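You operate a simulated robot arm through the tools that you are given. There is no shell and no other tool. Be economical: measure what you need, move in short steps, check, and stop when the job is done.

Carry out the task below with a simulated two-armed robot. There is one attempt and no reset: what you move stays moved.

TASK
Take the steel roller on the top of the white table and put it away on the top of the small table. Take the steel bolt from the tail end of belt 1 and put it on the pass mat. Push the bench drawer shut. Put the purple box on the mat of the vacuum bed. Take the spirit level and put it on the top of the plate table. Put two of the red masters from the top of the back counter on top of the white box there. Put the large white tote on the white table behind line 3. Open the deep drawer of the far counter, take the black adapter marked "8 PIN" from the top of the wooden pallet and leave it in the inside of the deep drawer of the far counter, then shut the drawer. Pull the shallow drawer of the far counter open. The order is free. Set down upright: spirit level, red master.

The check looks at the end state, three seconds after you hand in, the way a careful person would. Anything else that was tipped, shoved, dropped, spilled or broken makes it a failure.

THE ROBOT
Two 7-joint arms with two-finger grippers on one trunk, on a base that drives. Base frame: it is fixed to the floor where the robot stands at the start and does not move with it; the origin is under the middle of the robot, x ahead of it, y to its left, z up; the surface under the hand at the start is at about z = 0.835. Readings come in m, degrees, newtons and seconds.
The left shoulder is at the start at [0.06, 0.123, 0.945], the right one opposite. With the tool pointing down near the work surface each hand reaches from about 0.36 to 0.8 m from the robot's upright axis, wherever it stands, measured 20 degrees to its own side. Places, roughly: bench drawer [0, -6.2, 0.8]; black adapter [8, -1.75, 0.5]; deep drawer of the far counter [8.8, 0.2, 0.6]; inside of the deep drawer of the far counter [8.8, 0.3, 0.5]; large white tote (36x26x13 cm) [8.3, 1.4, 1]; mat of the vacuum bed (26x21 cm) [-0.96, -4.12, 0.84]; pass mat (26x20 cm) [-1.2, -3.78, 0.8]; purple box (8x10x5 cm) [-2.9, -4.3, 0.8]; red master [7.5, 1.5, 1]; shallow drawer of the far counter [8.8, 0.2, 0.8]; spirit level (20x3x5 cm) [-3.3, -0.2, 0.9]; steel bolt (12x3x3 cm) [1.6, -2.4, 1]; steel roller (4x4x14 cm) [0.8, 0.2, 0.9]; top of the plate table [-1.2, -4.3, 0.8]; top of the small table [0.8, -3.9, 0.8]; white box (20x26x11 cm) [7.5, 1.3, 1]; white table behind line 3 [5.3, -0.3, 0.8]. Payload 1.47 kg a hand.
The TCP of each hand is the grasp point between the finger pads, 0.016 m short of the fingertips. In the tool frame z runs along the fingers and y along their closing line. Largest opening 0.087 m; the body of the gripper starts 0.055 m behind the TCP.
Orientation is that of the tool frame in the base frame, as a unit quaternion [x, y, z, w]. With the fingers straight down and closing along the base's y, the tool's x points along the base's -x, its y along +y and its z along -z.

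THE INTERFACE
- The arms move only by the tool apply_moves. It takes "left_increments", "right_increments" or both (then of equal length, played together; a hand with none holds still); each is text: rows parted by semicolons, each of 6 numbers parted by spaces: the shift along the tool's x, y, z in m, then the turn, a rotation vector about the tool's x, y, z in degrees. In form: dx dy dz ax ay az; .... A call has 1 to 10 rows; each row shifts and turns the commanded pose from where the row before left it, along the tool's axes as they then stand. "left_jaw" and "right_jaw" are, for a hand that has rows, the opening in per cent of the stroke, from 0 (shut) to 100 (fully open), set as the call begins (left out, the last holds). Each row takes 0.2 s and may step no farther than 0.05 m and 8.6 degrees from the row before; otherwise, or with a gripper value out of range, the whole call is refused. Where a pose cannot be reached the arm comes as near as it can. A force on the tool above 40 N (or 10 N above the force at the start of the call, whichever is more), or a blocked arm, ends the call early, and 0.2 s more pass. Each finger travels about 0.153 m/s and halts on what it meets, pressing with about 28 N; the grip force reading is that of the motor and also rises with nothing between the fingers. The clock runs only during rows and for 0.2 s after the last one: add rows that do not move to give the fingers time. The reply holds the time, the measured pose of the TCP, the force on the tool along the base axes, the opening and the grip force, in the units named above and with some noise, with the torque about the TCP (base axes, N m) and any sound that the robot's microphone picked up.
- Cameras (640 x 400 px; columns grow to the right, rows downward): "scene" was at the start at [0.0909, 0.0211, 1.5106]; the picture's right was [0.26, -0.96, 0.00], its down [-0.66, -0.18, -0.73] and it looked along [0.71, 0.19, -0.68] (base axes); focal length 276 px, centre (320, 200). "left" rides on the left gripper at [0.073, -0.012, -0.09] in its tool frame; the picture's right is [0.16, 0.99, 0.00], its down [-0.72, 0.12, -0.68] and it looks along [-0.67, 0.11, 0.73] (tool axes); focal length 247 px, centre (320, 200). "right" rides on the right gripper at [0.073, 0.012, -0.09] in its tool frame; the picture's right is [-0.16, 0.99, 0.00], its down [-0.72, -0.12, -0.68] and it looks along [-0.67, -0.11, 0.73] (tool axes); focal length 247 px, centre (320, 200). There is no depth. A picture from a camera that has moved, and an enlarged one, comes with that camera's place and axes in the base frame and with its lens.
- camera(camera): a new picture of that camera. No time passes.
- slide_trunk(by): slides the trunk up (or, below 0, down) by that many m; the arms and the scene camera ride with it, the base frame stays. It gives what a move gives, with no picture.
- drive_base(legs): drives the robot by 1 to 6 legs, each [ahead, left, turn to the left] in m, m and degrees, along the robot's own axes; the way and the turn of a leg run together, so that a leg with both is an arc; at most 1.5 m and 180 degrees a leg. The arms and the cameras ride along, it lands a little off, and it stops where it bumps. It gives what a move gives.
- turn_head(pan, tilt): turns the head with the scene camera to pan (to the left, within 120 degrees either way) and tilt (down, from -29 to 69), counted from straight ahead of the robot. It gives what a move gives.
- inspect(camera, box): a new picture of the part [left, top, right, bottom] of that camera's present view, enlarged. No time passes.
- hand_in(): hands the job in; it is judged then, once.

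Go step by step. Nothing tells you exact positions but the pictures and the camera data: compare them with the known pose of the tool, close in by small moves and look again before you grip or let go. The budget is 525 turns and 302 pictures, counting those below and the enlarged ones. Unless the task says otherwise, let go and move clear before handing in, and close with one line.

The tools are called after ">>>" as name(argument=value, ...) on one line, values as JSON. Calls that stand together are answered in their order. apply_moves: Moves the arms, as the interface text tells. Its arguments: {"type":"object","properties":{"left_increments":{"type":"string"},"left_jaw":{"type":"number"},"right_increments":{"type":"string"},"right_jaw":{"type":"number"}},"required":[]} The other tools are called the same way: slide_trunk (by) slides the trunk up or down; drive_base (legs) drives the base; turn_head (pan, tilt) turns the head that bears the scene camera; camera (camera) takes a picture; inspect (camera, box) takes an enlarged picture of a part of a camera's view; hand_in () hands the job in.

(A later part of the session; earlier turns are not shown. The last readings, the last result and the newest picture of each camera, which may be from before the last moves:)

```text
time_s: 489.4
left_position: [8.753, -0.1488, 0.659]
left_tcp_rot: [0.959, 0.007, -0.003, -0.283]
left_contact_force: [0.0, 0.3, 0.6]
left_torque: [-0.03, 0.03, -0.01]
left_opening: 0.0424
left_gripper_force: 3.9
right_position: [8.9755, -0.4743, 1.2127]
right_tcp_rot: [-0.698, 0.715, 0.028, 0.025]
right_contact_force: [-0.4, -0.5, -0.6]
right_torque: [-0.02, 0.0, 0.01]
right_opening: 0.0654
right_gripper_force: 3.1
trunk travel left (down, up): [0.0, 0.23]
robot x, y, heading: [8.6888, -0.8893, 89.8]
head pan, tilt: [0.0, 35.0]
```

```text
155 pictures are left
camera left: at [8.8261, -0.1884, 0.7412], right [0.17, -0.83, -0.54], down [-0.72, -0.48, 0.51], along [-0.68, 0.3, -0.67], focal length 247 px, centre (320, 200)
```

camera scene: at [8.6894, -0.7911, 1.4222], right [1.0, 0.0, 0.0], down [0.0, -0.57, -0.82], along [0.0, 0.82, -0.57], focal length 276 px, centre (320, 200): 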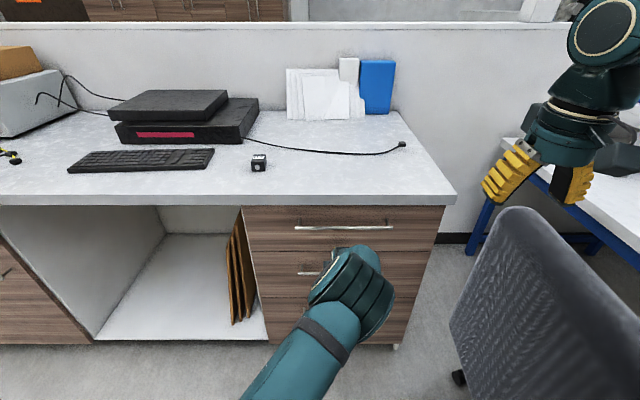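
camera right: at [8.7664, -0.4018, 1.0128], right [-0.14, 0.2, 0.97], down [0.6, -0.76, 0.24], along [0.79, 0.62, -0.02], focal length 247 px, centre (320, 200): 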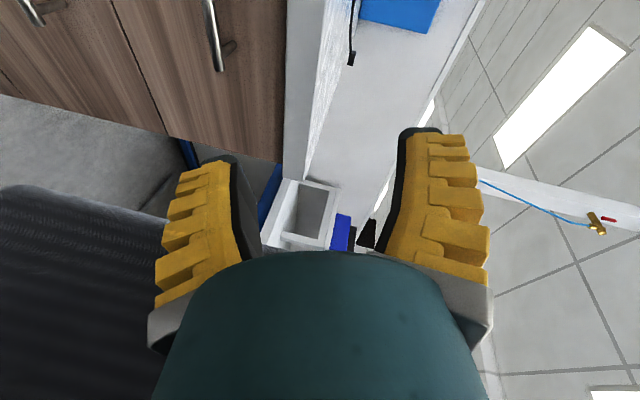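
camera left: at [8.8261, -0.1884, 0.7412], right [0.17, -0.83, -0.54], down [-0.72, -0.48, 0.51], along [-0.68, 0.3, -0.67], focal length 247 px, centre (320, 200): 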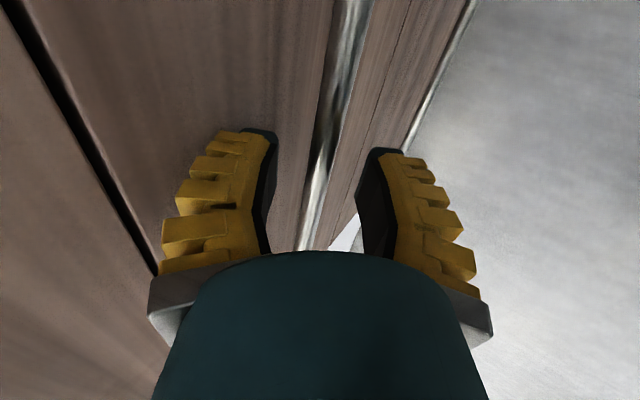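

The bar is between the fingers. Close the grip.

>>> apply_moves(left_increments="0 0 0 0 0 0;0 0 0 0 0 0;0 0 0 0 0 0", left_jaw=0)

>>> camera(camera="left")

```text
time_s: 490.2
left_position: [8.7518, -0.1504, 0.6606]
left_tcp_rot: [0.958, 0.007, -0.001, -0.285]
left_contact_force: [-1.6, -1.8, 8.8]
left_torque: [0.02, 0.16, -0.16]
left_opening: 0.0058
left_gripper_force: 30.2
right_position: [8.9757, -0.4762, 1.2125]
right_tcp_rot: [-0.698, 0.715, 0.028, 0.025]
right_contact_force: [-1.2, -0.1, 0.4]
right_torque: [0.0, -0.03, 0.01]
right_opening: 0.0653
right_gripper_force: 3.1
trunk travel left (down, up): [0.0, 0.23]
robot x, y, heading: [8.686, -0.89, 89.9]
head pan, tilt: [0.0, 35.0]
```

```text
154 pictures are left
camera left: at [8.826, -0.1886, 0.7428], right [0.17, -0.83, -0.54], down [-0.72, -0.48, 0.51], along [-0.68, 0.3, -0.67], focal length 247 px, centre (320, 200)
```

left: 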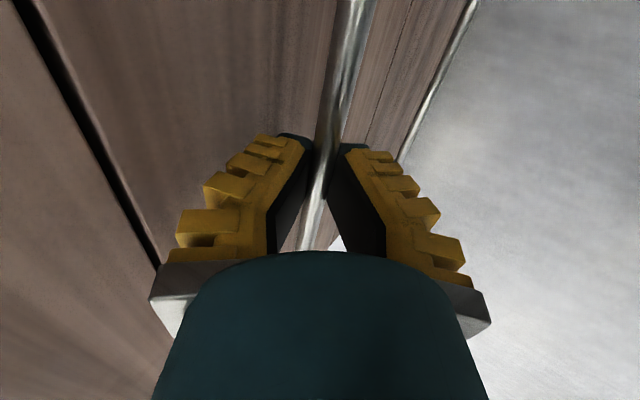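

Gripped the bar. Pull by driving the base straight back 0.15 m.

>>> drive_base(legs=[[-0.15, 0, 0]])

>>> camera(camera="scene")

```text
time_s: 491.6
left_position: [8.7521, -0.2978, 0.6598]
left_tcp_rot: [0.959, 0.006, -0.003, -0.284]
left_contact_force: [-21.6, 1.3, 14.3]
left_torque: [0.12, 0.29, 0.01]
left_opening: 0.0062
left_gripper_force: 29.8
right_position: [8.9757, -0.6238, 1.2135]
right_tcp_rot: [-0.696, 0.717, 0.028, 0.026]
right_contact_force: [-0.2, -0.5, -0.2]
right_torque: [-0.01, -0.02, -0.01]
right_opening: 0.0652
right_gripper_force: 3.1
trunk travel left (down, up): [0.0, 0.23]
robot x, y, heading: [8.6882, -1.0348, 89.7]
head pan, tilt: [0.0, 35.0]
```

```text
153 pictures are left
camera scene: at [8.6876, -0.9403, 1.4224], right [1.0, 0.0, 0.0], down [0.0, -0.57, -0.82], along [0.0, 0.82, -0.57], focal length 276 px, centre (320, 200)
```

scene: 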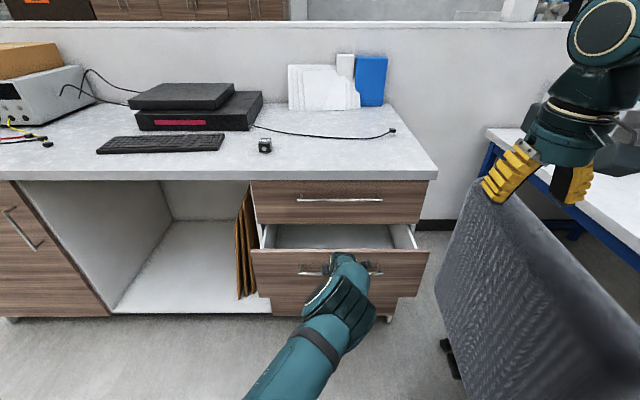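

The deep drawer is opening. Pull another 0.12 m.

>>> drive_base(legs=[[-0.12, 0, 0]])

>>> camera(camera="scene")

```text
time_s: 492.8
left_position: [8.7522, -0.4146, 0.6607]
left_tcp_rot: [0.959, 0.005, -0.003, -0.284]
left_contact_force: [-26.9, -0.5, 14.7]
left_torque: [0.09, 0.16, 0.0]
left_opening: 0.0063
left_gripper_force: 29.3
right_position: [8.9752, -0.7423, 1.2135]
right_tcp_rot: [-0.695, 0.718, 0.028, 0.027]
right_contact_force: [1.0, -0.4, 0.2]
right_torque: [0.04, 0.0, 0.0]
right_opening: 0.0653
right_gripper_force: 2.7
trunk travel left (down, up): [0.0, 0.23]
robot x, y, heading: [8.6891, -1.1518, 89.6]
head pan, tilt: [0.0, 35.0]
```

```text
152 pictures are left
camera scene: at [8.6867, -1.0569, 1.4224], right [1.0, -0.01, 0.0], down [0.0, -0.57, -0.82], along [0.01, 0.82, -0.57], focal length 276 px, centre (320, 200)
```

scene: 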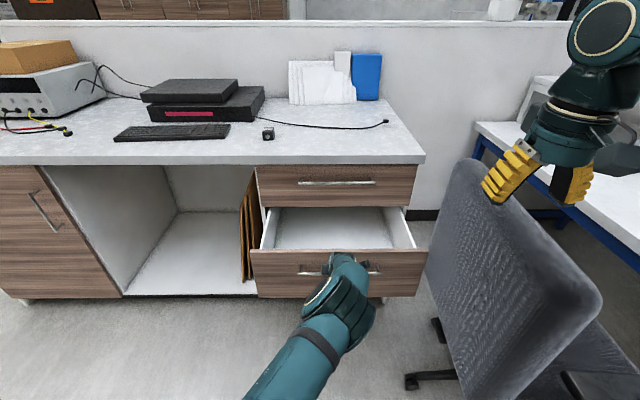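

Open enough (~0.27 m). Release the handle and back off.

>>> apply_moves(left_increments="0 0 0 0 0 0;0 0 0 0 0 0;0 0 -0.03 0 0 0;0 0 -0.04 0 0 0;0 0 -0.04 0 0 0;0 -0.0246 -0.038 0 0 0;0 -0.0246 -0.038 0 0 0;0 -0.0246 -0.038 0 0 0;0 -0.0246 -0.038 0 0 0;0 -0.0246 -0.038 0 0 0", left_jaw=45)

>>> apply_moves(left_increments="0 -0.0246 -0.038 0 0 0;0 -0.0246 -0.038 0 0 0;0 -0.0246 -0.038 0 0 0;0 0 0 -8 0 0;0 0 0 -8 0 0;0 0 0 -8 0 0;0 0 0 -8 0 0")

>>> camera(camera="scene")

```text
time_s: 495.0
left_position: [8.7539, -0.4749, 0.9827]
left_tcp_rot: [0.959, 0.004, -0.004, -0.283]
left_contact_force: [0.1, -0.1, 0.0]
left_torque: [-0.03, 0.03, -0.03]
left_opening: 0.045
left_gripper_force: 3.7
right_position: [8.9771, -0.7412, 1.2117]
right_tcp_rot: [-0.694, 0.719, 0.028, 0.025]
right_contact_force: [-0.2, -0.9, -1.4]
right_torque: [0.0, -0.01, -0.03]
right_opening: 0.0652
right_gripper_force: 3.2
trunk travel left (down, up): [0.0, 0.23]
robot x, y, heading: [8.686, -1.153, 89.9]
head pan, tilt: [0.0, 35.0]
```

```text
time_s: 496.6
left_position: [8.7428, -0.495, 1.1163]
left_tcp_rot: [1.0, 0.013, 0.001, -0.027]
left_contact_force: [0.8, 0.1, -0.4]
left_torque: [-0.01, -0.04, 0.0]
left_opening: 0.0448
left_gripper_force: 4.2
left hand out of reach, approached as far as the arm can: row 7
right_position: [8.9771, -0.7421, 1.2117]
right_tcp_rot: [-0.695, 0.718, 0.029, 0.026]
right_contact_force: [0.3, 0.3, -0.1]
right_torque: [0.04, -0.02, 0.03]
right_opening: 0.0655
right_gripper_force: 3.5
trunk travel left (down, up): [0.0, 0.23]
robot x, y, heading: [8.6888, -1.1515, 89.5]
head pan, tilt: [0.0, 35.0]
```

```text
151 pictures are left
camera scene: at [8.6881, -1.0558, 1.4223], right [1.0, -0.01, 0.0], down [0.0, -0.57, -0.82], along [0.01, 0.82, -0.57], focal length 276 px, centre (320, 200)
```

scene: 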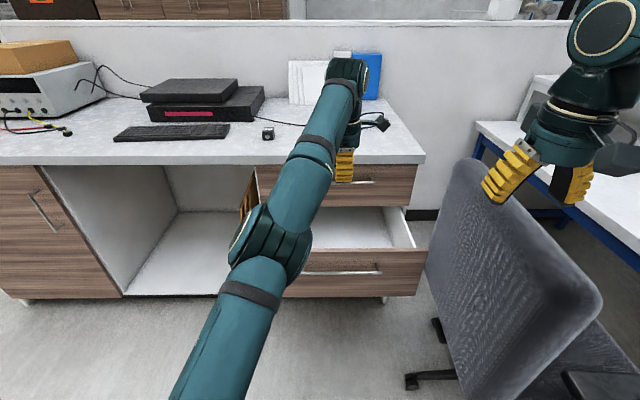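

Drawer is open. For the adapter I'll come from the left with the right hand. First pull the left arm back and restore its orientation.

>>> apply_moves(left_increments="-0.02 0.03 0.02 0 0 0;-0.03 0.03 0.02 0 0 0;-0.04 0.02 0 0 0 0;-0.04 0 0 0 0 0;-0.04 0 0 0 0 0")

>>> apply_moves(left_increments="0 0 0 0 0 8.5;0 0 0 0 0 8.5;0 0 0 0 0 8.5;0 0 0 0 0 8.5;0 0 0 0 0 8.5;0 0 0 0 0 8.5;0 0 0 0 0 8.5;0 0 0 0 0 8.5;0 0 0 0 0 8.5;0 0 0 0 0 8.5")

```text
time_s: 497.8
left_position: [8.6185, -0.4712, 1.1288]
left_tcp_rot: [1.0, 0.005, -0.003, -0.008]
left_contact_force: [-0.3, -0.3, 0.4]
left_torque: [0.03, -0.02, -0.02]
left_opening: 0.0451
left_gripper_force: 4.1
left hand out of reach, approached as far as the arm can: row 1, 2, 3, 4, 5
right_position: [8.9763, -0.7407, 1.2115]
right_tcp_rot: [-0.695, 0.718, 0.028, 0.026]
right_contact_force: [0.5, 0.2, 0.8]
right_torque: [0.02, -0.02, -0.02]
right_opening: 0.0653
right_gripper_force: 3.5
trunk travel left (down, up): [0.0, 0.23]
robot x, y, heading: [8.687, -1.1537, 89.6]
head pan, tilt: [0.0, 35.0]
```

```text
time_s: 500.0
left_position: [8.6176, -0.4713, 1.1233]
left_tcp_rot: [0.74, -0.673, -0.007, -0.002]
left_contact_force: [-0.9, 1.1, -0.3]
left_torque: [0.04, -0.02, 0.02]
left_opening: 0.0449
left_gripper_force: 4.1
right_position: [8.9785, -0.7417, 1.2116]
right_tcp_rot: [-0.694, 0.719, 0.028, 0.026]
right_contact_force: [-0.2, 0.0, 0.4]
right_torque: [-0.04, 0.03, -0.01]
right_opening: 0.0654
right_gripper_force: 3.3
trunk travel left (down, up): [0.0, 0.23]
robot x, y, heading: [8.6884, -1.1547, 89.3]
head pan, tilt: [0.0, 35.0]
```

>>> apply_moves(left_increments="0.02 0.03 0 -8 0 0;0.02 0.03 0 -8 0 0;0.02 0.03 0 -8 0 0;0.02 0.03 0 0 0 0;0.02 0.03 0 0 0 0")

```text
time_s: 501.2
left_position: [8.5077, -0.5265, 1.1723]
left_tcp_rot: [0.724, -0.659, -0.163, 0.119]
left_contact_force: [0.6, 0.2, 0.0]
left_torque: [0.01, 0.02, 0.01]
left_opening: 0.0449
left_gripper_force: 4.4
left hand out of reach, approached as far as the arm can: row 1, 2, 3
right_position: [8.9787, -0.7427, 1.2113]
right_tcp_rot: [-0.694, 0.719, 0.028, 0.024]
right_contact_force: [0.9, -1.8, 0.5]
right_torque: [0.05, 0.02, -0.02]
right_opening: 0.0657
right_gripper_force: 3.2
trunk travel left (down, up): [0.0, 0.23]
robot x, y, heading: [8.69, -1.1519, 89.3]
head pan, tilt: [0.0, 35.0]
```

Freed. Straighten the hand again and pull in.

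>>> apply_moves(left_increments="0.03 0 0 8 0 0;0.03 0 0 8 0 0;0.03 0 0 7 0 0;0.03 0 0 0 0 0;0.02 0 0 0 0 0")

>>> apply_moves(right_increments="0 0 0 0 0 0")

```text
time_s: 502.4
left_position: [8.5152, -0.6639, 1.1591]
left_tcp_rot: [0.735, -0.677, -0.028, -0.028]
left_contact_force: [0.0, 0.5, 0.2]
left_torque: [-0.01, 0.0, -0.01]
left_opening: 0.0449
left_gripper_force: 4.3
right_position: [8.9771, -0.7412, 1.2131]
right_tcp_rot: [-0.695, 0.718, 0.028, 0.026]
right_contact_force: [-0.5, -0.6, 0.6]
right_torque: [-0.02, 0.0, 0.01]
right_opening: 0.0654
right_gripper_force: 3.3
trunk travel left (down, up): [0.0, 0.23]
robot x, y, heading: [8.6889, -1.1541, 89.8]
head pan, tilt: [0.0, 35.0]
```

```text
time_s: 502.8
left_position: [8.5152, -0.6625, 1.16]
left_tcp_rot: [0.735, -0.677, -0.028, -0.027]
left_contact_force: [-0.6, -0.1, 0.3]
left_torque: [0.01, 0.01, 0.01]
left_opening: 0.0446
left_gripper_force: 4.0
right_position: [8.9774, -0.7416, 1.211]
right_tcp_rot: [-0.694, 0.719, 0.027, 0.026]
right_contact_force: [-0.1, 0.4, 0.2]
right_torque: [0.01, 0.0, 0.0]
right_opening: 0.0657
right_gripper_force: 3.2
trunk travel left (down, up): [0.0, 0.23]
robot x, y, heading: [8.6839, -1.1531, 89.3]
head pan, tilt: [0.0, 35.0]
```

>>> slide_trunk(by=0.1)

>>> drive_base(legs=[[0, 0.55, 0], [0.6, 0, 0], [0, 0, -15]])

>>> turn_head(pan=-15, tilt=45)

>>> camera(camera="scene")

```text
time_s: 504.1
left_position: [8.5146, -0.6624, 1.259]
left_tcp_rot: [0.735, -0.677, -0.026, -0.027]
left_contact_force: [0.2, -0.7, 0.6]
left_torque: [0.01, 0.02, 0.02]
left_opening: 0.045
left_gripper_force: 4.0
right_position: [8.9769, -0.741, 1.3111]
right_tcp_rot: [-0.695, 0.718, 0.028, 0.025]
right_contact_force: [-0.5, -0.6, 0.0]
right_torque: [-0.02, 0.0, -0.01]
right_opening: 0.0654
right_gripper_force: 3.1
trunk travel left (down, up): [-0.1, 0.13]
robot x, y, heading: [8.6894, -1.1513, 89.5]
head pan, tilt: [0.0, 35.0]
```

```text
time_s: 513.4
left_position: [8.0803, -0.0305, 1.2592]
left_tcp_rot: [-0.647, 0.762, 0.024, 0.03]
left_contact_force: [0.1, 0.1, 1.2]
left_torque: [0.04, 0.0, 0.03]
left_opening: 0.0447
left_gripper_force: 4.0
right_position: [8.5099, -0.2184, 1.3128]
right_tcp_rot: [-0.601, 0.798, 0.025, 0.029]
right_contact_force: [-0.3, 0.0, 0.1]
right_torque: [-0.03, 0.0, -0.02]
right_opening: 0.0654
right_gripper_force: 2.7
trunk travel left (down, up): [-0.1, 0.13]
robot x, y, heading: [8.1285, -0.542, 75.5]
head pan, tilt: [0.0, 35.0]
```

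```text
time_s: 514.2
left_position: [8.0793, -0.0312, 1.2599]
left_tcp_rot: [-0.646, 0.762, 0.024, 0.031]
left_contact_force: [0.2, 0.3, -0.2]
left_torque: [0.01, 0.0, -0.01]
left_opening: 0.0447
left_gripper_force: 4.3
right_position: [8.5089, -0.2177, 1.312]
right_tcp_rot: [-0.601, 0.799, 0.025, 0.029]
right_contact_force: [0.5, -0.2, -0.9]
right_torque: [0.01, 0.0, 0.04]
right_opening: 0.0653
right_gripper_force: 2.9
trunk travel left (down, up): [-0.1, 0.13]
robot x, y, heading: [8.1278, -0.5461, 75.3]
head pan, tilt: [-15.0, 45.0]
```

```text
150 pictures are left
camera scene: at [8.171, -0.4668, 1.5074], right [0.87, -0.49, 0.0], down [-0.35, -0.61, -0.71], along [0.35, 0.62, -0.71], focal length 276 px, centre (320, 200)
```

scene: 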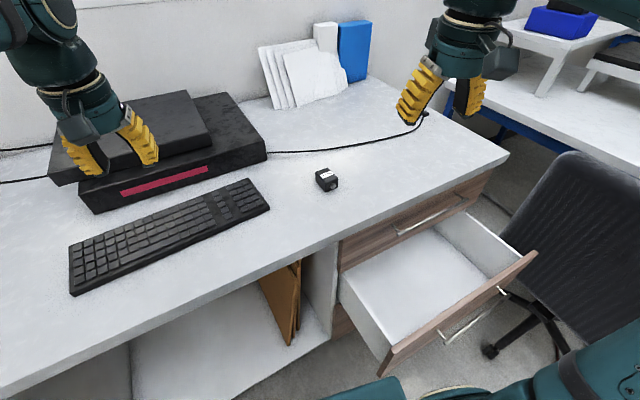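

Good view of both adapter (8.487, 0.05) and the open drawer. Align the right hand and go over the adapter.

>>> apply_moves(right_increments="0 0 0.03 0 4.4 0;0 0 0.04 0 0 -8.5;0 0 0.04 0 0 -8.5;0 0 0.04 0 0 0;-0.04 0.003 0.02 0 0 0;-0.04 0.003 0.02 0 0 0;-0.045 0.003 0 0 0 0;-0.045 0.003 0 0 0 0;-0.045 0.003 0 0 0 0;-0.045 0.003 0 0 0 0", right_jaw=85)

>>> camera(camera="right")

```text
time_s: 516.4
left_position: [8.0805, -0.0293, 1.2595]
left_tcp_rot: [-0.647, 0.762, 0.025, 0.03]
left_contact_force: [-0.2, -0.6, 0.2]
left_torque: [-0.05, 0.02, 0.02]
left_opening: 0.0448
left_gripper_force: 4.5
right_position: [8.4843, 0.0439, 1.1193]
right_tcp_rot: [0.713, -0.701, -0.001, 0.002]
right_contact_force: [-0.4, -0.2, 0.0]
right_torque: [0.03, 0.0, 0.05]
right_opening: 0.0769
right_gripper_force: 1.6
trunk travel left (down, up): [-0.1, 0.13]
robot x, y, heading: [8.1267, -0.5466, 75.3]
head pan, tilt: [-15.0, 45.0]
```

```text
149 pictures are left
camera right: at [8.473, -0.0281, 1.2108], right [-0.99, 0.14, 0.01], down [0.11, 0.73, 0.68], along [0.09, 0.67, -0.73], focal length 247 px, centre (320, 200)
```

right: 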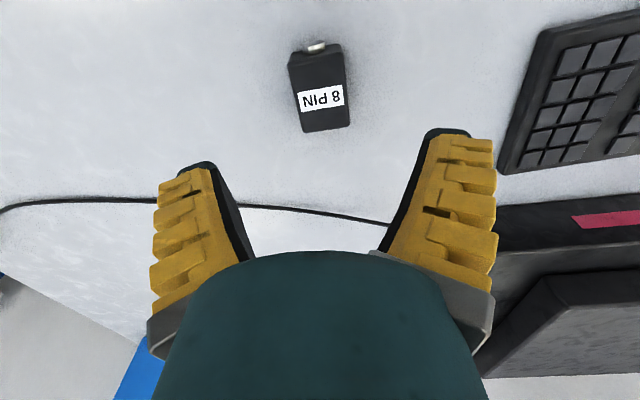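

Aligned. Descend and grip.

>>> apply_moves(right_increments="0 0 0.04 0 0 0;0 0 0.04 0 0 0;0 0 0.03 0 0 0;0 0 0.016 0 0 0;0 0 0 0 0 0", right_jaw=85)

>>> apply_moves(right_increments="0 0 0 0 0 0;0 0 0 0 0 0;0 0 0 0 0 0", right_jaw=0)

>>> apply_moves(right_increments="0 0 -0.02 0 0 0;0 0 -0.04 0 0 0;0 0 -0.04 0 0 0;0 0 -0.04 0 0 0", right_jaw=0)

>>> camera(camera="right")

```text
time_s: 517.6
left_position: [8.0783, -0.0301, 1.2585]
left_tcp_rot: [-0.646, 0.762, 0.024, 0.032]
left_contact_force: [0.6, -0.2, -0.9]
left_torque: [0.0, 0.02, 0.0]
left_opening: 0.0448
left_gripper_force: 3.9
right_position: [8.4847, 0.0418, 0.9965]
right_tcp_rot: [0.713, -0.701, -0.001, 0.002]
right_contact_force: [0.2, -0.7, -0.8]
right_torque: [0.01, 0.01, 0.02]
right_opening: 0.0766
right_gripper_force: 2.0
trunk travel left (down, up): [-0.1, 0.13]
robot x, y, heading: [8.1272, -0.5473, 75.6]
head pan, tilt: [-15.0, 45.0]
```

```text
time_s: 518.4
left_position: [8.0792, -0.0294, 1.2589]
left_tcp_rot: [-0.646, 0.762, 0.023, 0.031]
left_contact_force: [-0.2, 0.5, 0.1]
left_torque: [0.0, 0.0, -0.03]
left_opening: 0.045
left_gripper_force: 3.7
right_position: [8.4835, 0.0424, 0.9953]
right_tcp_rot: [0.713, -0.701, -0.002, 0.002]
right_contact_force: [0.7, 1.0, 0.1]
right_torque: [0.02, -0.04, 0.0]
right_opening: 0.0398
right_gripper_force: 28.0
trunk travel left (down, up): [-0.1, 0.13]
robot x, y, heading: [8.1281, -0.5476, 75.1]
head pan, tilt: [-15.0, 45.0]
```

```text
time_s: 519.4
left_position: [8.0795, -0.0305, 1.2602]
left_tcp_rot: [-0.646, 0.762, 0.024, 0.031]
left_contact_force: [0.2, -0.2, -0.2]
left_torque: [0.02, 0.01, 0.02]
left_opening: 0.0448
left_gripper_force: 4.0
right_position: [8.4864, 0.0431, 1.1338]
right_tcp_rot: [0.713, -0.701, -0.001, 0.002]
right_contact_force: [0.8, -0.4, -0.3]
right_torque: [0.01, 0.0, 0.01]
right_opening: 0.04
right_gripper_force: 28.2
trunk travel left (down, up): [-0.1, 0.13]
robot x, y, heading: [8.1287, -0.5466, 75.3]
head pan, tilt: [-15.0, 45.0]
```

```text
148 pictures are left
camera right: at [8.4751, -0.0287, 1.2253], right [-0.99, 0.14, 0.01], down [0.11, 0.73, 0.68], along [0.09, 0.67, -0.73], focal length 247 px, centre (320, 200)
```

right: 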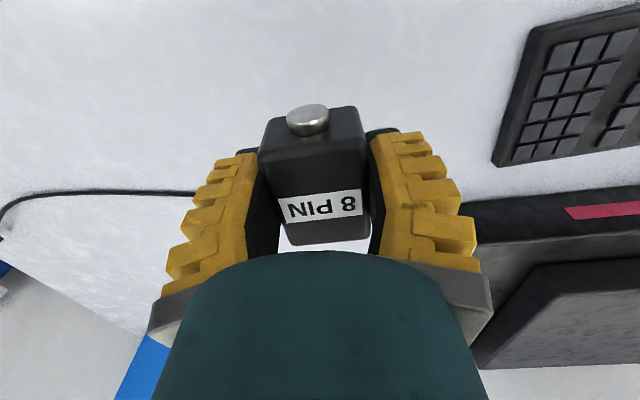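

Adapter in the right hand. Rotate it 90° so the camera won't hit the drawer front, then move above the drawer.

>>> apply_moves(right_increments="0 0 0 0 0 8.6;0 0 0 0 0 8.6;0 0 0 0 0 8.6;0 0 0 0 0 8.6;0 0 0 0 0 8.6;0 0 0 0 0 8.6;0 0 0 0 0 8.6;0 0 0 0 0 8.6;0 0 0 0 0 8.6;0 0 0 0 0 8.6")

>>> apply_moves(right_increments="-0.0268 -0.039 0 0 0 0;-0.0268 -0.039 0 0 0 0;-0.0268 -0.039 0 0 0 0;-0.0268 -0.039 0 0 0 0;-0.0268 -0.039 0 0 0 0;-0.0268 -0.039 0 0 0 0;-0.0268 -0.039 0 0 0 0;-0.0268 -0.039 0 0 0 0")

>>> camera(camera="scene")

```text
time_s: 521.6
left_position: [8.0802, -0.0299, 1.2595]
left_tcp_rot: [-0.646, 0.762, 0.024, 0.032]
left_contact_force: [-0.2, 0.5, -0.6]
left_torque: [0.01, -0.01, -0.03]
left_opening: 0.0449
left_gripper_force: 4.2
right_position: [8.4866, 0.0434, 1.1354]
right_tcp_rot: [-0.041, 0.999, 0.0, -0.003]
right_contact_force: [0.2, 0.6, -0.5]
right_torque: [-0.02, -0.03, 0.02]
right_opening: 0.0402
right_gripper_force: 28.3
trunk travel left (down, up): [-0.1, 0.13]
robot x, y, heading: [8.1267, -0.5474, 75.5]
head pan, tilt: [-15.0, 45.0]
```

```text
time_s: 523.4
left_position: [8.0802, -0.0313, 1.2604]
left_tcp_rot: [-0.647, 0.762, 0.025, 0.03]
left_contact_force: [0.9, -0.3, -0.5]
left_torque: [0.0, 0.03, -0.02]
left_opening: 0.0448
left_gripper_force: 4.1
right_position: [8.729, -0.2482, 1.1323]
right_tcp_rot: [-0.043, 0.999, 0.0, -0.002]
right_contact_force: [0.4, -0.4, 0.0]
right_torque: [-0.03, 0.04, 0.01]
right_opening: 0.04
right_gripper_force: 28.1
trunk travel left (down, up): [-0.1, 0.13]
robot x, y, heading: [8.1285, -0.5472, 75.7]
head pan, tilt: [-15.0, 45.0]
```

```text
147 pictures are left
camera scene: at [8.172, -0.4675, 1.5074], right [0.87, -0.49, 0.0], down [-0.35, -0.61, -0.71], along [0.35, 0.61, -0.71], focal length 276 px, centre (320, 200)
```

scene: 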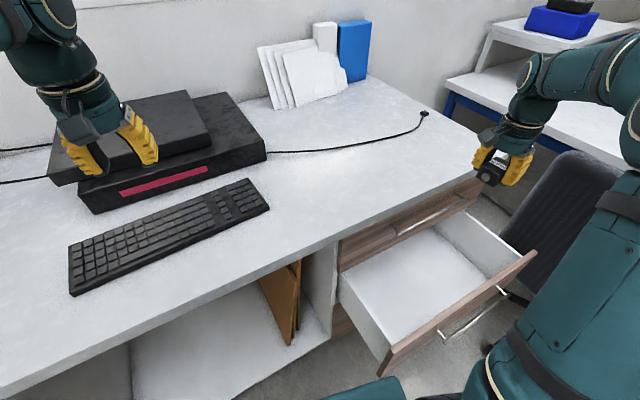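

>>> apply_moves(right_increments="0 -0.017 0.03 0 0 0;0 0 0.045 0 0 0;0 0 0.045 0 0 0;0 0 0.045 0 0 0;0 0 0.045 0 0 0;0 0 0.045 0 0 0;0 0 0.045 0 0 0;0 0 0.045 0 0 0;0 0 0.04 0 0 0")

>>> camera(camera="scene")

>>> camera(camera="right")

```text
time_s: 525.4
left_position: [8.08, -0.0302, 1.2589]
left_tcp_rot: [-0.646, 0.762, 0.024, 0.03]
left_contact_force: [0.0, 0.3, 0.8]
left_torque: [0.02, 0.0, -0.02]
left_opening: 0.0447
left_gripper_force: 4.9
right_position: [8.7258, -0.2668, 0.7472]
right_tcp_rot: [-0.043, 0.999, 0.0, -0.003]
right_contact_force: [0.1, -0.4, -0.9]
right_torque: [0.01, 0.01, -0.05]
right_opening: 0.04
right_gripper_force: 28.8
trunk travel left (down, up): [-0.1, 0.13]
robot x, y, heading: [8.1292, -0.5448, 75.3]
head pan, tilt: [-15.0, 45.0]
```

```text
146 pictures are left
camera scene: at [8.1717, -0.4665, 1.5073], right [0.87, -0.49, 0.0], down [-0.35, -0.61, -0.71], along [0.35, 0.61, -0.71], focal length 276 px, centre (320, 200)
```

scene: 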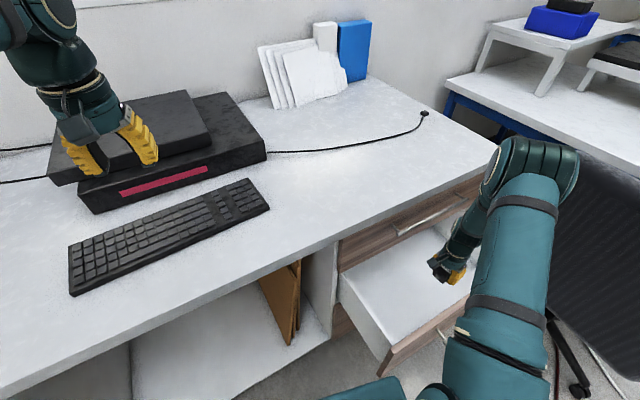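

```text
145 pictures are left
camera right: at [8.6513, -0.2607, 0.8384], right [0.07, 1.0, 0.0], down [0.73, -0.05, 0.68], along [0.67, -0.05, -0.74], focal length 247 px, centre (320, 200)
```

right: 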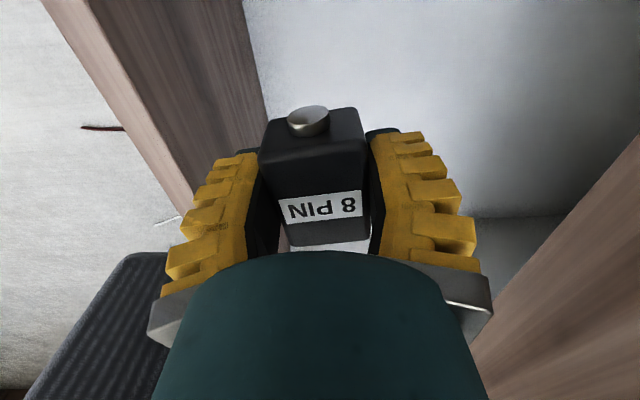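

Clearances fine. Lower further into the drawer.

>>> apply_moves(right_increments="0 0.006 0.04 0 0 0;0 0 0.04 0 0 0;0 0 0.03 0 0 0;0 0 0.02 0 0 0;0 0 0 0 0 0")

>>> camera(camera="right")

```text
time_s: 526.6
left_position: [8.0796, -0.0299, 1.2605]
left_tcp_rot: [-0.647, 0.762, 0.024, 0.031]
left_contact_force: [-0.4, 0.3, -0.4]
left_torque: [0.04, -0.02, 0.01]
left_opening: 0.0448
left_gripper_force: 3.8
right_position: [8.7233, -0.2606, 0.6208]
right_tcp_rot: [-0.043, 0.999, 0.001, -0.003]
right_contact_force: [-0.3, -0.3, -0.3]
right_torque: [-0.01, 0.0, -0.01]
right_opening: 0.0398
right_gripper_force: 28.0
trunk travel left (down, up): [-0.1, 0.13]
robot x, y, heading: [8.1271, -0.5431, 75.3]
head pan, tilt: [-15.0, 45.0]
```

```text
144 pictures are left
camera right: at [8.6493, -0.2537, 0.7124], right [0.07, 1.0, 0.0], down [0.73, -0.05, 0.68], along [0.67, -0.05, -0.74], focal length 247 px, centre (320, 200)
```

right: 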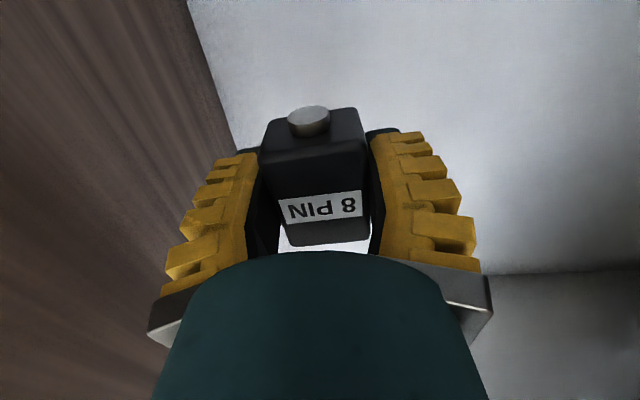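

>>> apply_moves(right_increments="0 0 0.03 0 0 0;0 0 0.03 0 0 0;0 0 0.01 0 0 0;0 0 0 0 0 0")

>>> apply_moves(right_increments="0 0 0.006 0 0 0;0 0 0 0 0 0")

```text
time_s: 527.6
left_position: [8.08, -0.0312, 1.2591]
left_tcp_rot: [-0.646, 0.762, 0.025, 0.031]
left_contact_force: [0.3, -0.2, -0.2]
left_torque: [-0.01, 0.02, 0.01]
left_opening: 0.0452
left_gripper_force: 4.0
right_position: [8.727, -0.2602, 0.5499]
right_tcp_rot: [-0.043, 0.999, 0.0, -0.003]
right_contact_force: [-0.1, -0.5, -1.6]
right_torque: [-0.01, 0.0, 0.02]
right_opening: 0.04
right_gripper_force: 28.1
trunk travel left (down, up): [-0.1, 0.13]
robot x, y, heading: [8.1296, -0.5486, 75.2]
head pan, tilt: [-15.0, 45.0]
```

```text
time_s: 528.2
left_position: [8.0802, -0.0301, 1.2598]
left_tcp_rot: [-0.646, 0.762, 0.025, 0.031]
left_contact_force: [0.3, -0.2, 0.2]
left_torque: [-0.01, 0.0, -0.02]
left_opening: 0.0449
left_gripper_force: 4.0
right_position: [8.726, -0.2585, 0.5447]
right_tcp_rot: [-0.043, 0.999, 0.0, -0.002]
right_contact_force: [-0.6, -0.4, -1.2]
right_torque: [0.03, 0.01, -0.01]
right_opening: 0.0398
right_gripper_force: 27.6
trunk travel left (down, up): [-0.1, 0.13]
robot x, y, heading: [8.1294, -0.545, 75.4]
head pan, tilt: [-15.0, 45.0]
```

>>> apply_moves(right_increments="0 0 0.006 0 0 0;0 0 0.006 0 0 0;0 0 0 0 0 0")

>>> camera(camera="right")

```text
time_s: 529.0
left_position: [8.0796, -0.0296, 1.2607]
left_tcp_rot: [-0.646, 0.762, 0.024, 0.031]
left_contact_force: [-0.5, 0.0, -0.3]
left_torque: [-0.02, 0.02, 0.02]
left_opening: 0.0449
left_gripper_force: 4.4
right_position: [8.7266, -0.2601, 0.5317]
right_tcp_rot: [-0.042, 0.999, 0.0, -0.003]
right_contact_force: [-0.8, 0.5, -1.0]
right_torque: [-0.05, 0.03, 0.0]
right_opening: 0.0403
right_gripper_force: 28.1
trunk travel left (down, up): [-0.1, 0.13]
robot x, y, heading: [8.129, -0.5457, 75.3]
head pan, tilt: [-15.0, 45.0]
```

```text
143 pictures are left
camera right: at [8.6518, -0.2531, 0.623], right [0.07, 1.0, 0.0], down [0.73, -0.05, 0.68], along [0.67, -0.05, -0.74], focal length 247 px, centre (320, 200)
```

right: 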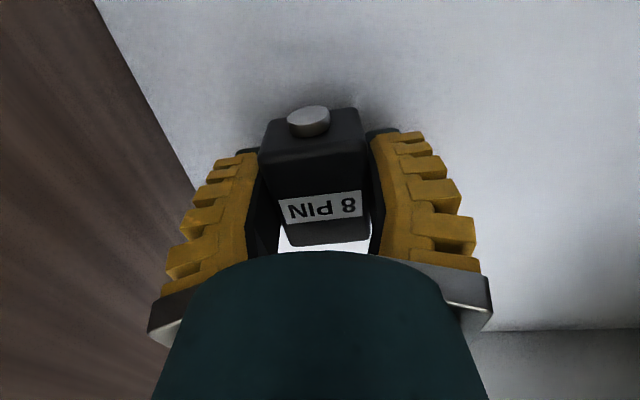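

>>> apply_moves(right_increments="0 0 0.006 0 0 0;0 0 0 0 0 0")

>>> apply_moves(right_increments="0 0 0.005 0 0 0;0 0 0 0 0 0")

```text
time_s: 529.6
left_position: [8.0809, -0.0303, 1.2595]
left_tcp_rot: [-0.647, 0.762, 0.024, 0.031]
left_contact_force: [-0.5, -0.6, 0.1]
left_torque: [0.0, 0.0, -0.03]
left_opening: 0.0451
left_gripper_force: 4.2
right_position: [8.7237, -0.2606, 0.5263]
right_tcp_rot: [-0.045, 0.999, 0.0, -0.003]
right_contact_force: [-0.2, 0.2, 0.2]
right_torque: [0.01, 0.02, 0.02]
right_opening: 0.04
right_gripper_force: 28.9
trunk travel left (down, up): [-0.1, 0.13]
robot x, y, heading: [8.1292, -0.5461, 75.3]
head pan, tilt: [-15.0, 45.0]
```

```text
time_s: 530.2
left_position: [8.0794, -0.0298, 1.2595]
left_tcp_rot: [-0.646, 0.763, 0.024, 0.031]
left_contact_force: [0.6, -1.3, 0.7]
left_torque: [0.01, 0.04, -0.02]
left_opening: 0.0447
left_gripper_force: 4.6
right_position: [8.726, -0.2617, 0.5225]
right_tcp_rot: [-0.042, 0.999, 0.0, -0.002]
right_contact_force: [0.4, 0.8, -1.0]
right_torque: [0.01, 0.0, 0.01]
right_opening: 0.0401
right_gripper_force: 28.0
trunk travel left (down, up): [-0.1, 0.13]
robot x, y, heading: [8.1237, -0.5458, 75.3]
head pan, tilt: [-15.0, 45.0]
```

>>> apply_moves(right_increments="0 0 0.005 0 0 0;0 0 0 0 0 0")

>>> apply_moves(right_increments="0 0 0.004 0 0 0;0 0 0 0 0 0")

>>> camera(camera="right")

```text
time_s: 530.8
left_position: [8.0803, -0.0298, 1.259]
left_tcp_rot: [-0.647, 0.762, 0.023, 0.03]
left_contact_force: [0.3, 0.9, 0.3]
left_torque: [0.0, 0.0, -0.01]
left_opening: 0.0447
left_gripper_force: 4.1
right_position: [8.7267, -0.2614, 0.5151]
right_tcp_rot: [-0.042, 0.999, 0.0, -0.003]
right_contact_force: [-0.1, -0.3, 0.0]
right_torque: [-0.01, -0.01, 0.0]
right_opening: 0.0399
right_gripper_force: 27.7
trunk travel left (down, up): [-0.1, 0.13]
robot x, y, heading: [8.1299, -0.5459, 75.7]
head pan, tilt: [-15.0, 45.0]
```

```text
time_s: 531.4
left_position: [8.0786, -0.0303, 1.26]
left_tcp_rot: [-0.647, 0.762, 0.023, 0.031]
left_contact_force: [-0.6, -0.1, -0.1]
left_torque: [-0.02, -0.02, 0.01]
left_opening: 0.0451
left_gripper_force: 4.4
right_position: [8.7263, -0.2606, 0.514]
right_tcp_rot: [-0.043, 0.999, 0.001, -0.001]
right_contact_force: [1.1, 0.9, 22.2]
right_torque: [0.01, 0.0, 0.05]
right_opening: 0.0425
right_gripper_force: 28.2
trunk travel left (down, up): [-0.1, 0.13]
robot x, y, heading: [8.13, -0.5483, 75.3]
head pan, tilt: [-15.0, 45.0]
```

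```text
142 pictures are left
camera right: at [8.6516, -0.254, 0.6043], right [0.07, 1.0, 0.0], down [0.73, -0.05, 0.68], along [0.68, -0.05, -0.73], focal length 247 px, centre (320, 200)
```

right: 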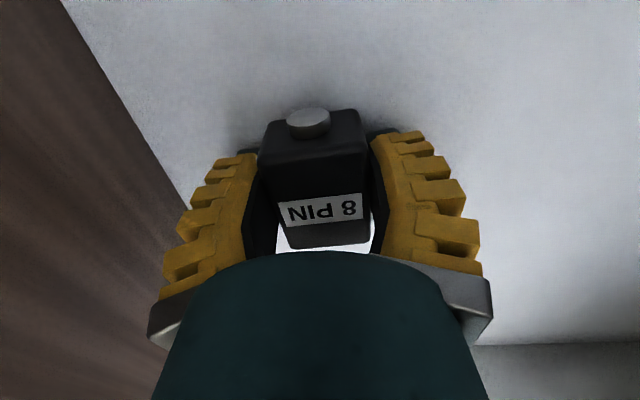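

Contact with the drawer floor. Open moderately and withdraw straight up.

>>> apply_moves(right_increments="0 0 -0.001 0 0 0;0 0 0 0 0 0", right_jaw=70)

>>> apply_moves(right_increments="0 0 -0.03 0 0 0;0 0 -0.045 0 0 0;0 0 -0.045 0 0 0;0 0 -0.045 0 0 0;0 0 -0.045 0 0 0;0 0 -0.045 0 0 0;0 0 -0.045 0 0 0;0 0 -0.045 0 0 0;0 0 -0.045 0 0 0;0 0 -0.045 0 0 0", right_jaw=70)

>>> apply_moves(right_increments="0.02 0 -0.045 0 0 0;0.02 0 -0.045 0 0 0;0.02 0 -0.045 0 0 0;0.02 0 -0.045 0 0 0;0.03 -0.02 0 0 0 0;0.03 -0.02 0 0 0 0")

>>> camera(camera="scene")

```text
time_s: 532.0
left_position: [8.0803, -0.0304, 1.2602]
left_tcp_rot: [-0.646, 0.762, 0.024, 0.031]
left_contact_force: [0.0, 0.5, 0.0]
left_torque: [0.01, 0.0, 0.04]
left_opening: 0.0448
left_gripper_force: 4.1
right_position: [8.7242, -0.2612, 0.5116]
right_tcp_rot: [-0.043, 0.999, 0.0, -0.004]
right_contact_force: [-0.6, -0.1, 0.2]
right_torque: [0.0, -0.03, 0.03]
right_opening: 0.0652
right_gripper_force: 2.9
trunk travel left (down, up): [-0.1, 0.13]
robot x, y, heading: [8.128, -0.5507, 75.4]
head pan, tilt: [-15.0, 45.0]
```

```text
time_s: 534.2
left_position: [8.08, -0.0318, 1.2603]
left_tcp_rot: [-0.646, 0.762, 0.025, 0.03]
left_contact_force: [-0.1, 0.5, -0.1]
left_torque: [0.04, -0.02, -0.03]
left_opening: 0.0451
left_gripper_force: 4.3
right_position: [8.7293, -0.2611, 0.9455]
right_tcp_rot: [-0.043, 0.999, -0.001, -0.002]
right_contact_force: [0.4, 0.6, 0.0]
right_torque: [0.02, 0.01, -0.01]
right_opening: 0.0656
right_gripper_force: 2.9
trunk travel left (down, up): [-0.1, 0.13]
robot x, y, heading: [8.1319, -0.5433, 75.6]
head pan, tilt: [-15.0, 45.0]
```

```text
time_s: 535.6
left_position: [8.0782, -0.0312, 1.2596]
left_tcp_rot: [-0.646, 0.762, 0.024, 0.031]
left_contact_force: [-0.4, -0.2, -0.5]
left_torque: [0.02, 0.0, 0.01]
left_opening: 0.0447
left_gripper_force: 4.4
right_position: [8.59, -0.3143, 1.1289]
right_tcp_rot: [-0.044, 0.999, 0.0, -0.002]
right_contact_force: [-0.5, 0.0, -0.4]
right_torque: [-0.02, -0.01, -0.02]
right_opening: 0.0655
right_gripper_force: 3.2
trunk travel left (down, up): [-0.1, 0.13]
robot x, y, heading: [8.128, -0.5452, 75.5]
head pan, tilt: [-15.0, 45.0]
```

```text
141 pictures are left
camera scene: at [8.1703, -0.4676, 1.5074], right [0.87, -0.49, 0.0], down [-0.35, -0.61, -0.71], along [0.35, 0.62, -0.71], focal length 276 px, centre (320, 200)
```

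scene: 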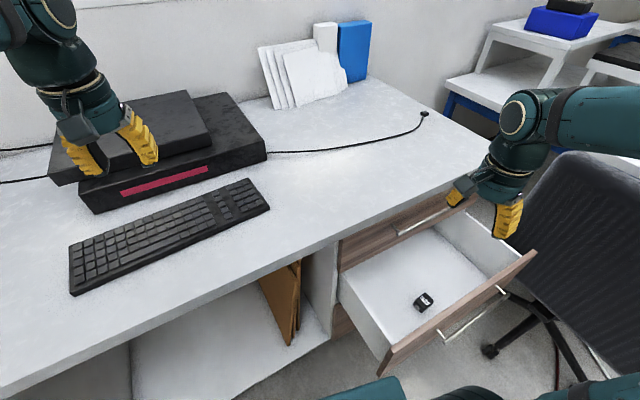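

The adapter sits in the drawer. Now go to the front to push it shut: straighten, back out and shift right.

>>> drive_base(legs=[[0, 0, 14.5], [-0.55, 0, 0], [0, -0.42, 0]])

>>> slide_trunk(by=-0.1)

>>> apply_moves(left_increments="0 0 0 0 0 -8.5;0 0 0 0 0 -8.5;0 0 0 0 0 -8.5;0 0 0 0 0 -8.5;0 0 0 0 0 -8.5;0 0 0 0 0 -8.5;0 0 0 0 0 -8.5;0 0 0 0 0 -8.5;0 0 0 0 0 -8.5;0 0 0 0 0 -8.5", left_jaw=0, right_increments="0 0 0 0 0 -8.5;0 0 0 0 0 -8.5;0 0 0 0 0 -8.5;0 0 0 0 0 -8.5;0 0 0 0 0 -8.5;0 0 0 0 0 -8.5;0 0 0 0 0 -8.5;0 0 0 0 0 -8.5;0 0 0 0 0 -8.5;0 0 0 0 0 -8.5")

```text
time_s: 543.5
left_position: [8.3638, -0.6188, 1.2591]
left_tcp_rot: [0.746, -0.665, -0.028, -0.027]
left_contact_force: [0.5, 0.3, 0.6]
left_torque: [0.0, 0.01, 0.02]
left_opening: 0.0447
left_gripper_force: 3.9
right_position: [8.9345, -0.7519, 1.13]
right_tcp_rot: [-0.182, 0.983, 0.0, -0.002]
right_contact_force: [0.1, 0.6, -0.2]
right_torque: [0.0, 0.04, -0.01]
right_opening: 0.0655
right_gripper_force: 3.3
trunk travel left (down, up): [-0.1, 0.13]
robot x, y, heading: [8.5525, -1.1019, 91.3]
head pan, tilt: [-15.0, 45.0]
```

```text
time_s: 544.8
left_position: [8.3644, -0.6198, 1.1599]
left_tcp_rot: [0.745, -0.666, -0.028, -0.028]
left_contact_force: [-0.5, 0.4, 0.3]
left_torque: [0.05, 0.01, 0.03]
left_opening: 0.0449
left_gripper_force: 4.1
right_position: [8.9339, -0.7513, 1.0293]
right_tcp_rot: [-0.181, 0.983, -0.001, -0.003]
right_contact_force: [-0.1, -0.8, -0.3]
right_torque: [0.01, -0.01, 0.01]
right_opening: 0.0655
right_gripper_force: 3.0
trunk travel left (down, up): [0.0, 0.23]
robot x, y, heading: [8.5499, -1.1046, 91.4]
head pan, tilt: [-15.0, 45.0]
```

```text
time_s: 547.0
left_position: [8.3644, -0.6178, 1.1577]
left_tcp_rot: [0.999, 0.015, -0.003, -0.038]
left_contact_force: [-0.1, 0.0, 1.1]
left_torque: [0.01, 0.01, -0.02]
left_opening: 0.0001
left_gripper_force: 27.7
right_position: [8.9339, -0.7522, 1.0288]
right_tcp_rot: [0.799, -0.601, -0.002, 0.001]
right_contact_force: [-0.2, -0.5, -0.2]
right_torque: [-0.01, 0.05, -0.01]
right_opening: 0.0654
right_gripper_force: 3.1
trunk travel left (down, up): [0.0, 0.23]
robot x, y, heading: [8.5544, -1.101, 91.3]
head pan, tilt: [-15.0, 45.0]
```

>>> apply_moves(left_increments="0.043 -0.018 0 0 0 0;0.043 -0.018 0 0 0 0;0.043 -0.018 0 0 0 0;0.043 -0.018 0 0 0 0;0.043 -0.018 0 0 0 0;0 0 0 8 0 0;0 0 0 8 0 0;0 0 0 8 0 0;0 0 0 5 0 0", left_jaw=0, right_increments="0.02 0 -0.04 0 0 0;0.02 0 -0.04 0 0 0;0.02 0 -0.04 0 0 0;0 0 -0.04 0 0 0;0 0 0 0 0 0;0 0 0 0 0 0;0 0 0 0 0 0;0 0 0 0 0 0;0 0 0 0 0 0")

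>>> apply_moves(left_increments="0 0.0255 0.04 0 0 0;0 0.0255 0.04 0 0 0;0 0.0255 0.04 0 0 0;0 0.0255 0.04 0 0 0;0 0.0255 0.04 0 0 0;0 0.0255 0.04 0 0 0;0 0.0255 0.04 0 0 0;0 0.0255 0.04 0 0 0;0 0.0255 0.04 0 0 0;0 0.0255 0.04 0 0 0")

>>> turn_head(pan=0, tilt=40)

>>> camera(camera="scene")

```text
time_s: 549.0
left_position: [8.5777, -0.5248, 1.1671]
left_tcp_rot: [0.957, 0.012, -0.005, -0.289]
left_contact_force: [-0.5, -0.3, 0.5]
left_torque: [0.02, -0.02, 0.0]
left_opening: 0.0
left_gripper_force: 28.4
right_position: [8.95, -0.8072, 1.1894]
right_tcp_rot: [0.798, -0.603, 0.0, 0.002]
right_contact_force: [0.5, -0.6, 0.7]
right_torque: [0.01, -0.01, 0.01]
right_opening: 0.0652
right_gripper_force: 2.7
trunk travel left (down, up): [0.0, 0.23]
robot x, y, heading: [8.5487, -1.1041, 91.3]
head pan, tilt: [-15.0, 45.0]
```

```text
time_s: 551.2
left_position: [8.5737, -0.5145, 0.6933]
left_tcp_rot: [0.957, 0.012, -0.005, -0.288]
left_contact_force: [-1.1, -0.2, -0.2]
left_torque: [-0.02, 0.0, 0.02]
left_opening: 0.0002
left_gripper_force: 28.4
right_position: [8.9493, -0.8065, 1.1901]
right_tcp_rot: [0.798, -0.603, -0.001, 0.002]
right_contact_force: [-0.2, -0.6, 0.2]
right_torque: [0.01, 0.01, -0.01]
right_opening: 0.0655
right_gripper_force: 3.3
trunk travel left (down, up): [0.0, 0.23]
robot x, y, heading: [8.5512, -1.1014, 91.3]
head pan, tilt: [-15.0, 45.0]
```

```text
time_s: 552.0
left_position: [8.5735, -0.5162, 0.694]
left_tcp_rot: [0.958, 0.013, -0.006, -0.288]
left_contact_force: [0.5, -0.1, 0.2]
left_torque: [0.01, -0.01, 0.01]
left_opening: 0.0
left_gripper_force: 27.8
right_position: [8.9498, -0.8066, 1.1898]
right_tcp_rot: [0.798, -0.602, -0.002, 0.003]
right_contact_force: [-0.4, 0.0, -0.1]
right_torque: [0.02, 0.01, -0.02]
right_opening: 0.0652
right_gripper_force: 2.9
trunk travel left (down, up): [0.0, 0.23]
robot x, y, heading: [8.5518, -1.0994, 91.3]
head pan, tilt: [0.0, 40.0]
```

```text
140 pictures are left
camera scene: at [8.5503, -1.0085, 1.4146], right [1.0, 0.02, 0.0], down [0.01, -0.64, -0.77], along [-0.02, 0.77, -0.64], focal length 276 px, centre (320, 200)
```

scene: 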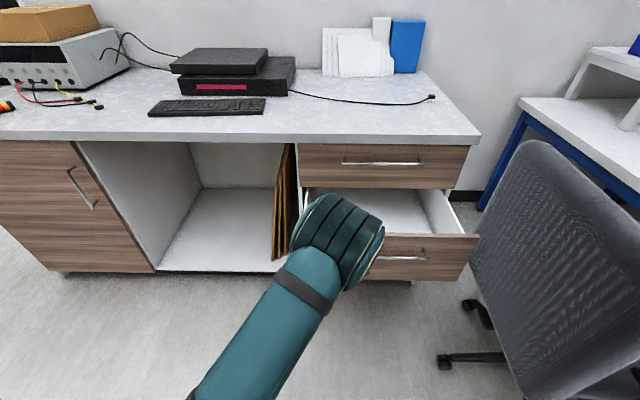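

>>> apply_moves(left_increments="0 0.0255 0.04 0 0 0;0 0.003 0.004 0 0 0")

>>> drive_base(legs=[[0.3, 0, 0]])

>>> camera(camera="scene")

```text
time_s: 552.6
left_position: [8.5726, -0.5162, 0.6389]
left_tcp_rot: [0.957, 0.012, -0.006, -0.288]
left_contact_force: [-0.1, -1.0, 0.2]
left_torque: [-0.02, 0.01, 0.03]
left_opening: 0.0002
left_gripper_force: 27.9
right_position: [8.9488, -0.8072, 1.1904]
right_tcp_rot: [0.798, -0.603, -0.001, 0.002]
right_contact_force: [-0.2, -0.4, 0.1]
right_torque: [-0.02, -0.01, -0.01]
right_opening: 0.0653
right_gripper_force: 3.6
trunk travel left (down, up): [0.0, 0.23]
robot x, y, heading: [8.5519, -1.105, 91.5]
head pan, tilt: [0.0, 40.0]
```

```text
time_s: 554.7
left_position: [8.5657, -0.2132, 0.6392]
left_tcp_rot: [0.958, 0.014, -0.005, -0.287]
left_contact_force: [-0.1, 0.0, 0.6]
left_torque: [-0.01, 0.0, 0.01]
left_opening: 0.0002
left_gripper_force: 28.1
right_position: [8.9423, -0.5029, 1.1899]
right_tcp_rot: [0.798, -0.602, -0.001, 0.003]
right_contact_force: [0.1, 0.3, 0.5]
right_torque: [-0.04, 0.0, -0.01]
right_opening: 0.0655
right_gripper_force: 3.2
trunk travel left (down, up): [0.0, 0.23]
robot x, y, heading: [8.547, -0.8039, 91.6]
head pan, tilt: [0.0, 40.0]
```

```text
139 pictures are left
camera scene: at [8.5431, -0.706, 1.4146], right [1.0, 0.02, 0.0], down [0.02, -0.64, -0.77], along [-0.02, 0.77, -0.64], focal length 276 px, centre (320, 200)
```

scene: 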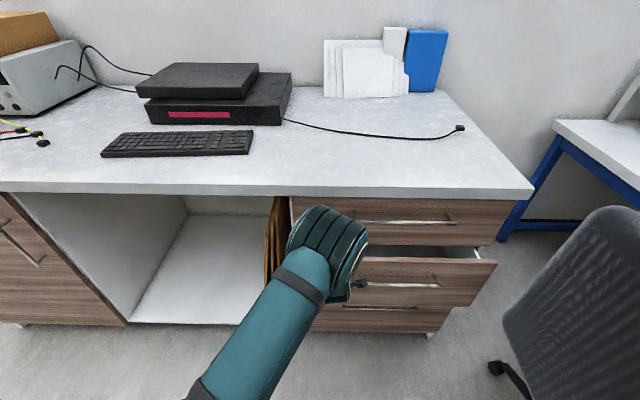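

Closing well. Continue in smaller drives.

>>> drive_base(legs=[[0.06, 0, 0]])

>>> drive_base(legs=[[0.025, 0, 0]])

>>> camera(camera="scene")

```text
time_s: 555.6
left_position: [8.5631, -0.1531, 0.6391]
left_tcp_rot: [0.958, 0.014, -0.006, -0.288]
left_contact_force: [0.0, -0.8, -0.9]
left_torque: [-0.01, 0.01, -0.01]
left_opening: 0.0
left_gripper_force: 27.7
right_position: [8.94, -0.4443, 1.1893]
right_tcp_rot: [0.798, -0.602, -0.001, 0.002]
right_contact_force: [0.7, 0.4, -0.3]
right_torque: [0.01, -0.01, 0.0]
right_opening: 0.0653
right_gripper_force: 3.1
trunk travel left (down, up): [0.0, 0.23]
robot x, y, heading: [8.5416, -0.7429, 91.2]
head pan, tilt: [0.0, 40.0]
```

```text
time_s: 556.4
left_position: [8.5638, -0.1301, 0.6404]
left_tcp_rot: [0.958, 0.014, -0.007, -0.287]
left_contact_force: [1.0, -6.1, 0.1]
left_torque: [0.0, 0.03, -0.1]
left_opening: 0.0
left_gripper_force: 27.6
right_position: [8.9387, -0.4203, 1.1892]
right_tcp_rot: [0.799, -0.602, -0.001, 0.002]
right_contact_force: [-0.2, -1.0, 0.3]
right_torque: [0.0, -0.03, 0.0]
right_opening: 0.0658
right_gripper_force: 2.7
trunk travel left (down, up): [0.0, 0.23]
robot x, y, heading: [8.5449, -0.7176, 91.2]
head pan, tilt: [0.0, 40.0]
```

```text
138 pictures are left
camera scene: at [8.5408, -0.6236, 1.4146], right [1.0, 0.03, 0.0], down [0.02, -0.64, -0.77], along [-0.02, 0.77, -0.64], focal length 276 px, centre (320, 200)
```

scene: 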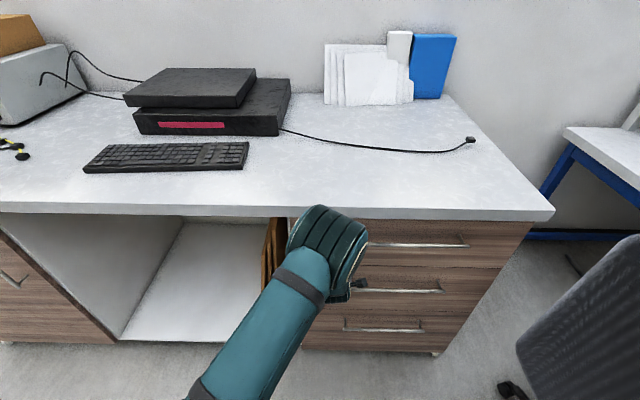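

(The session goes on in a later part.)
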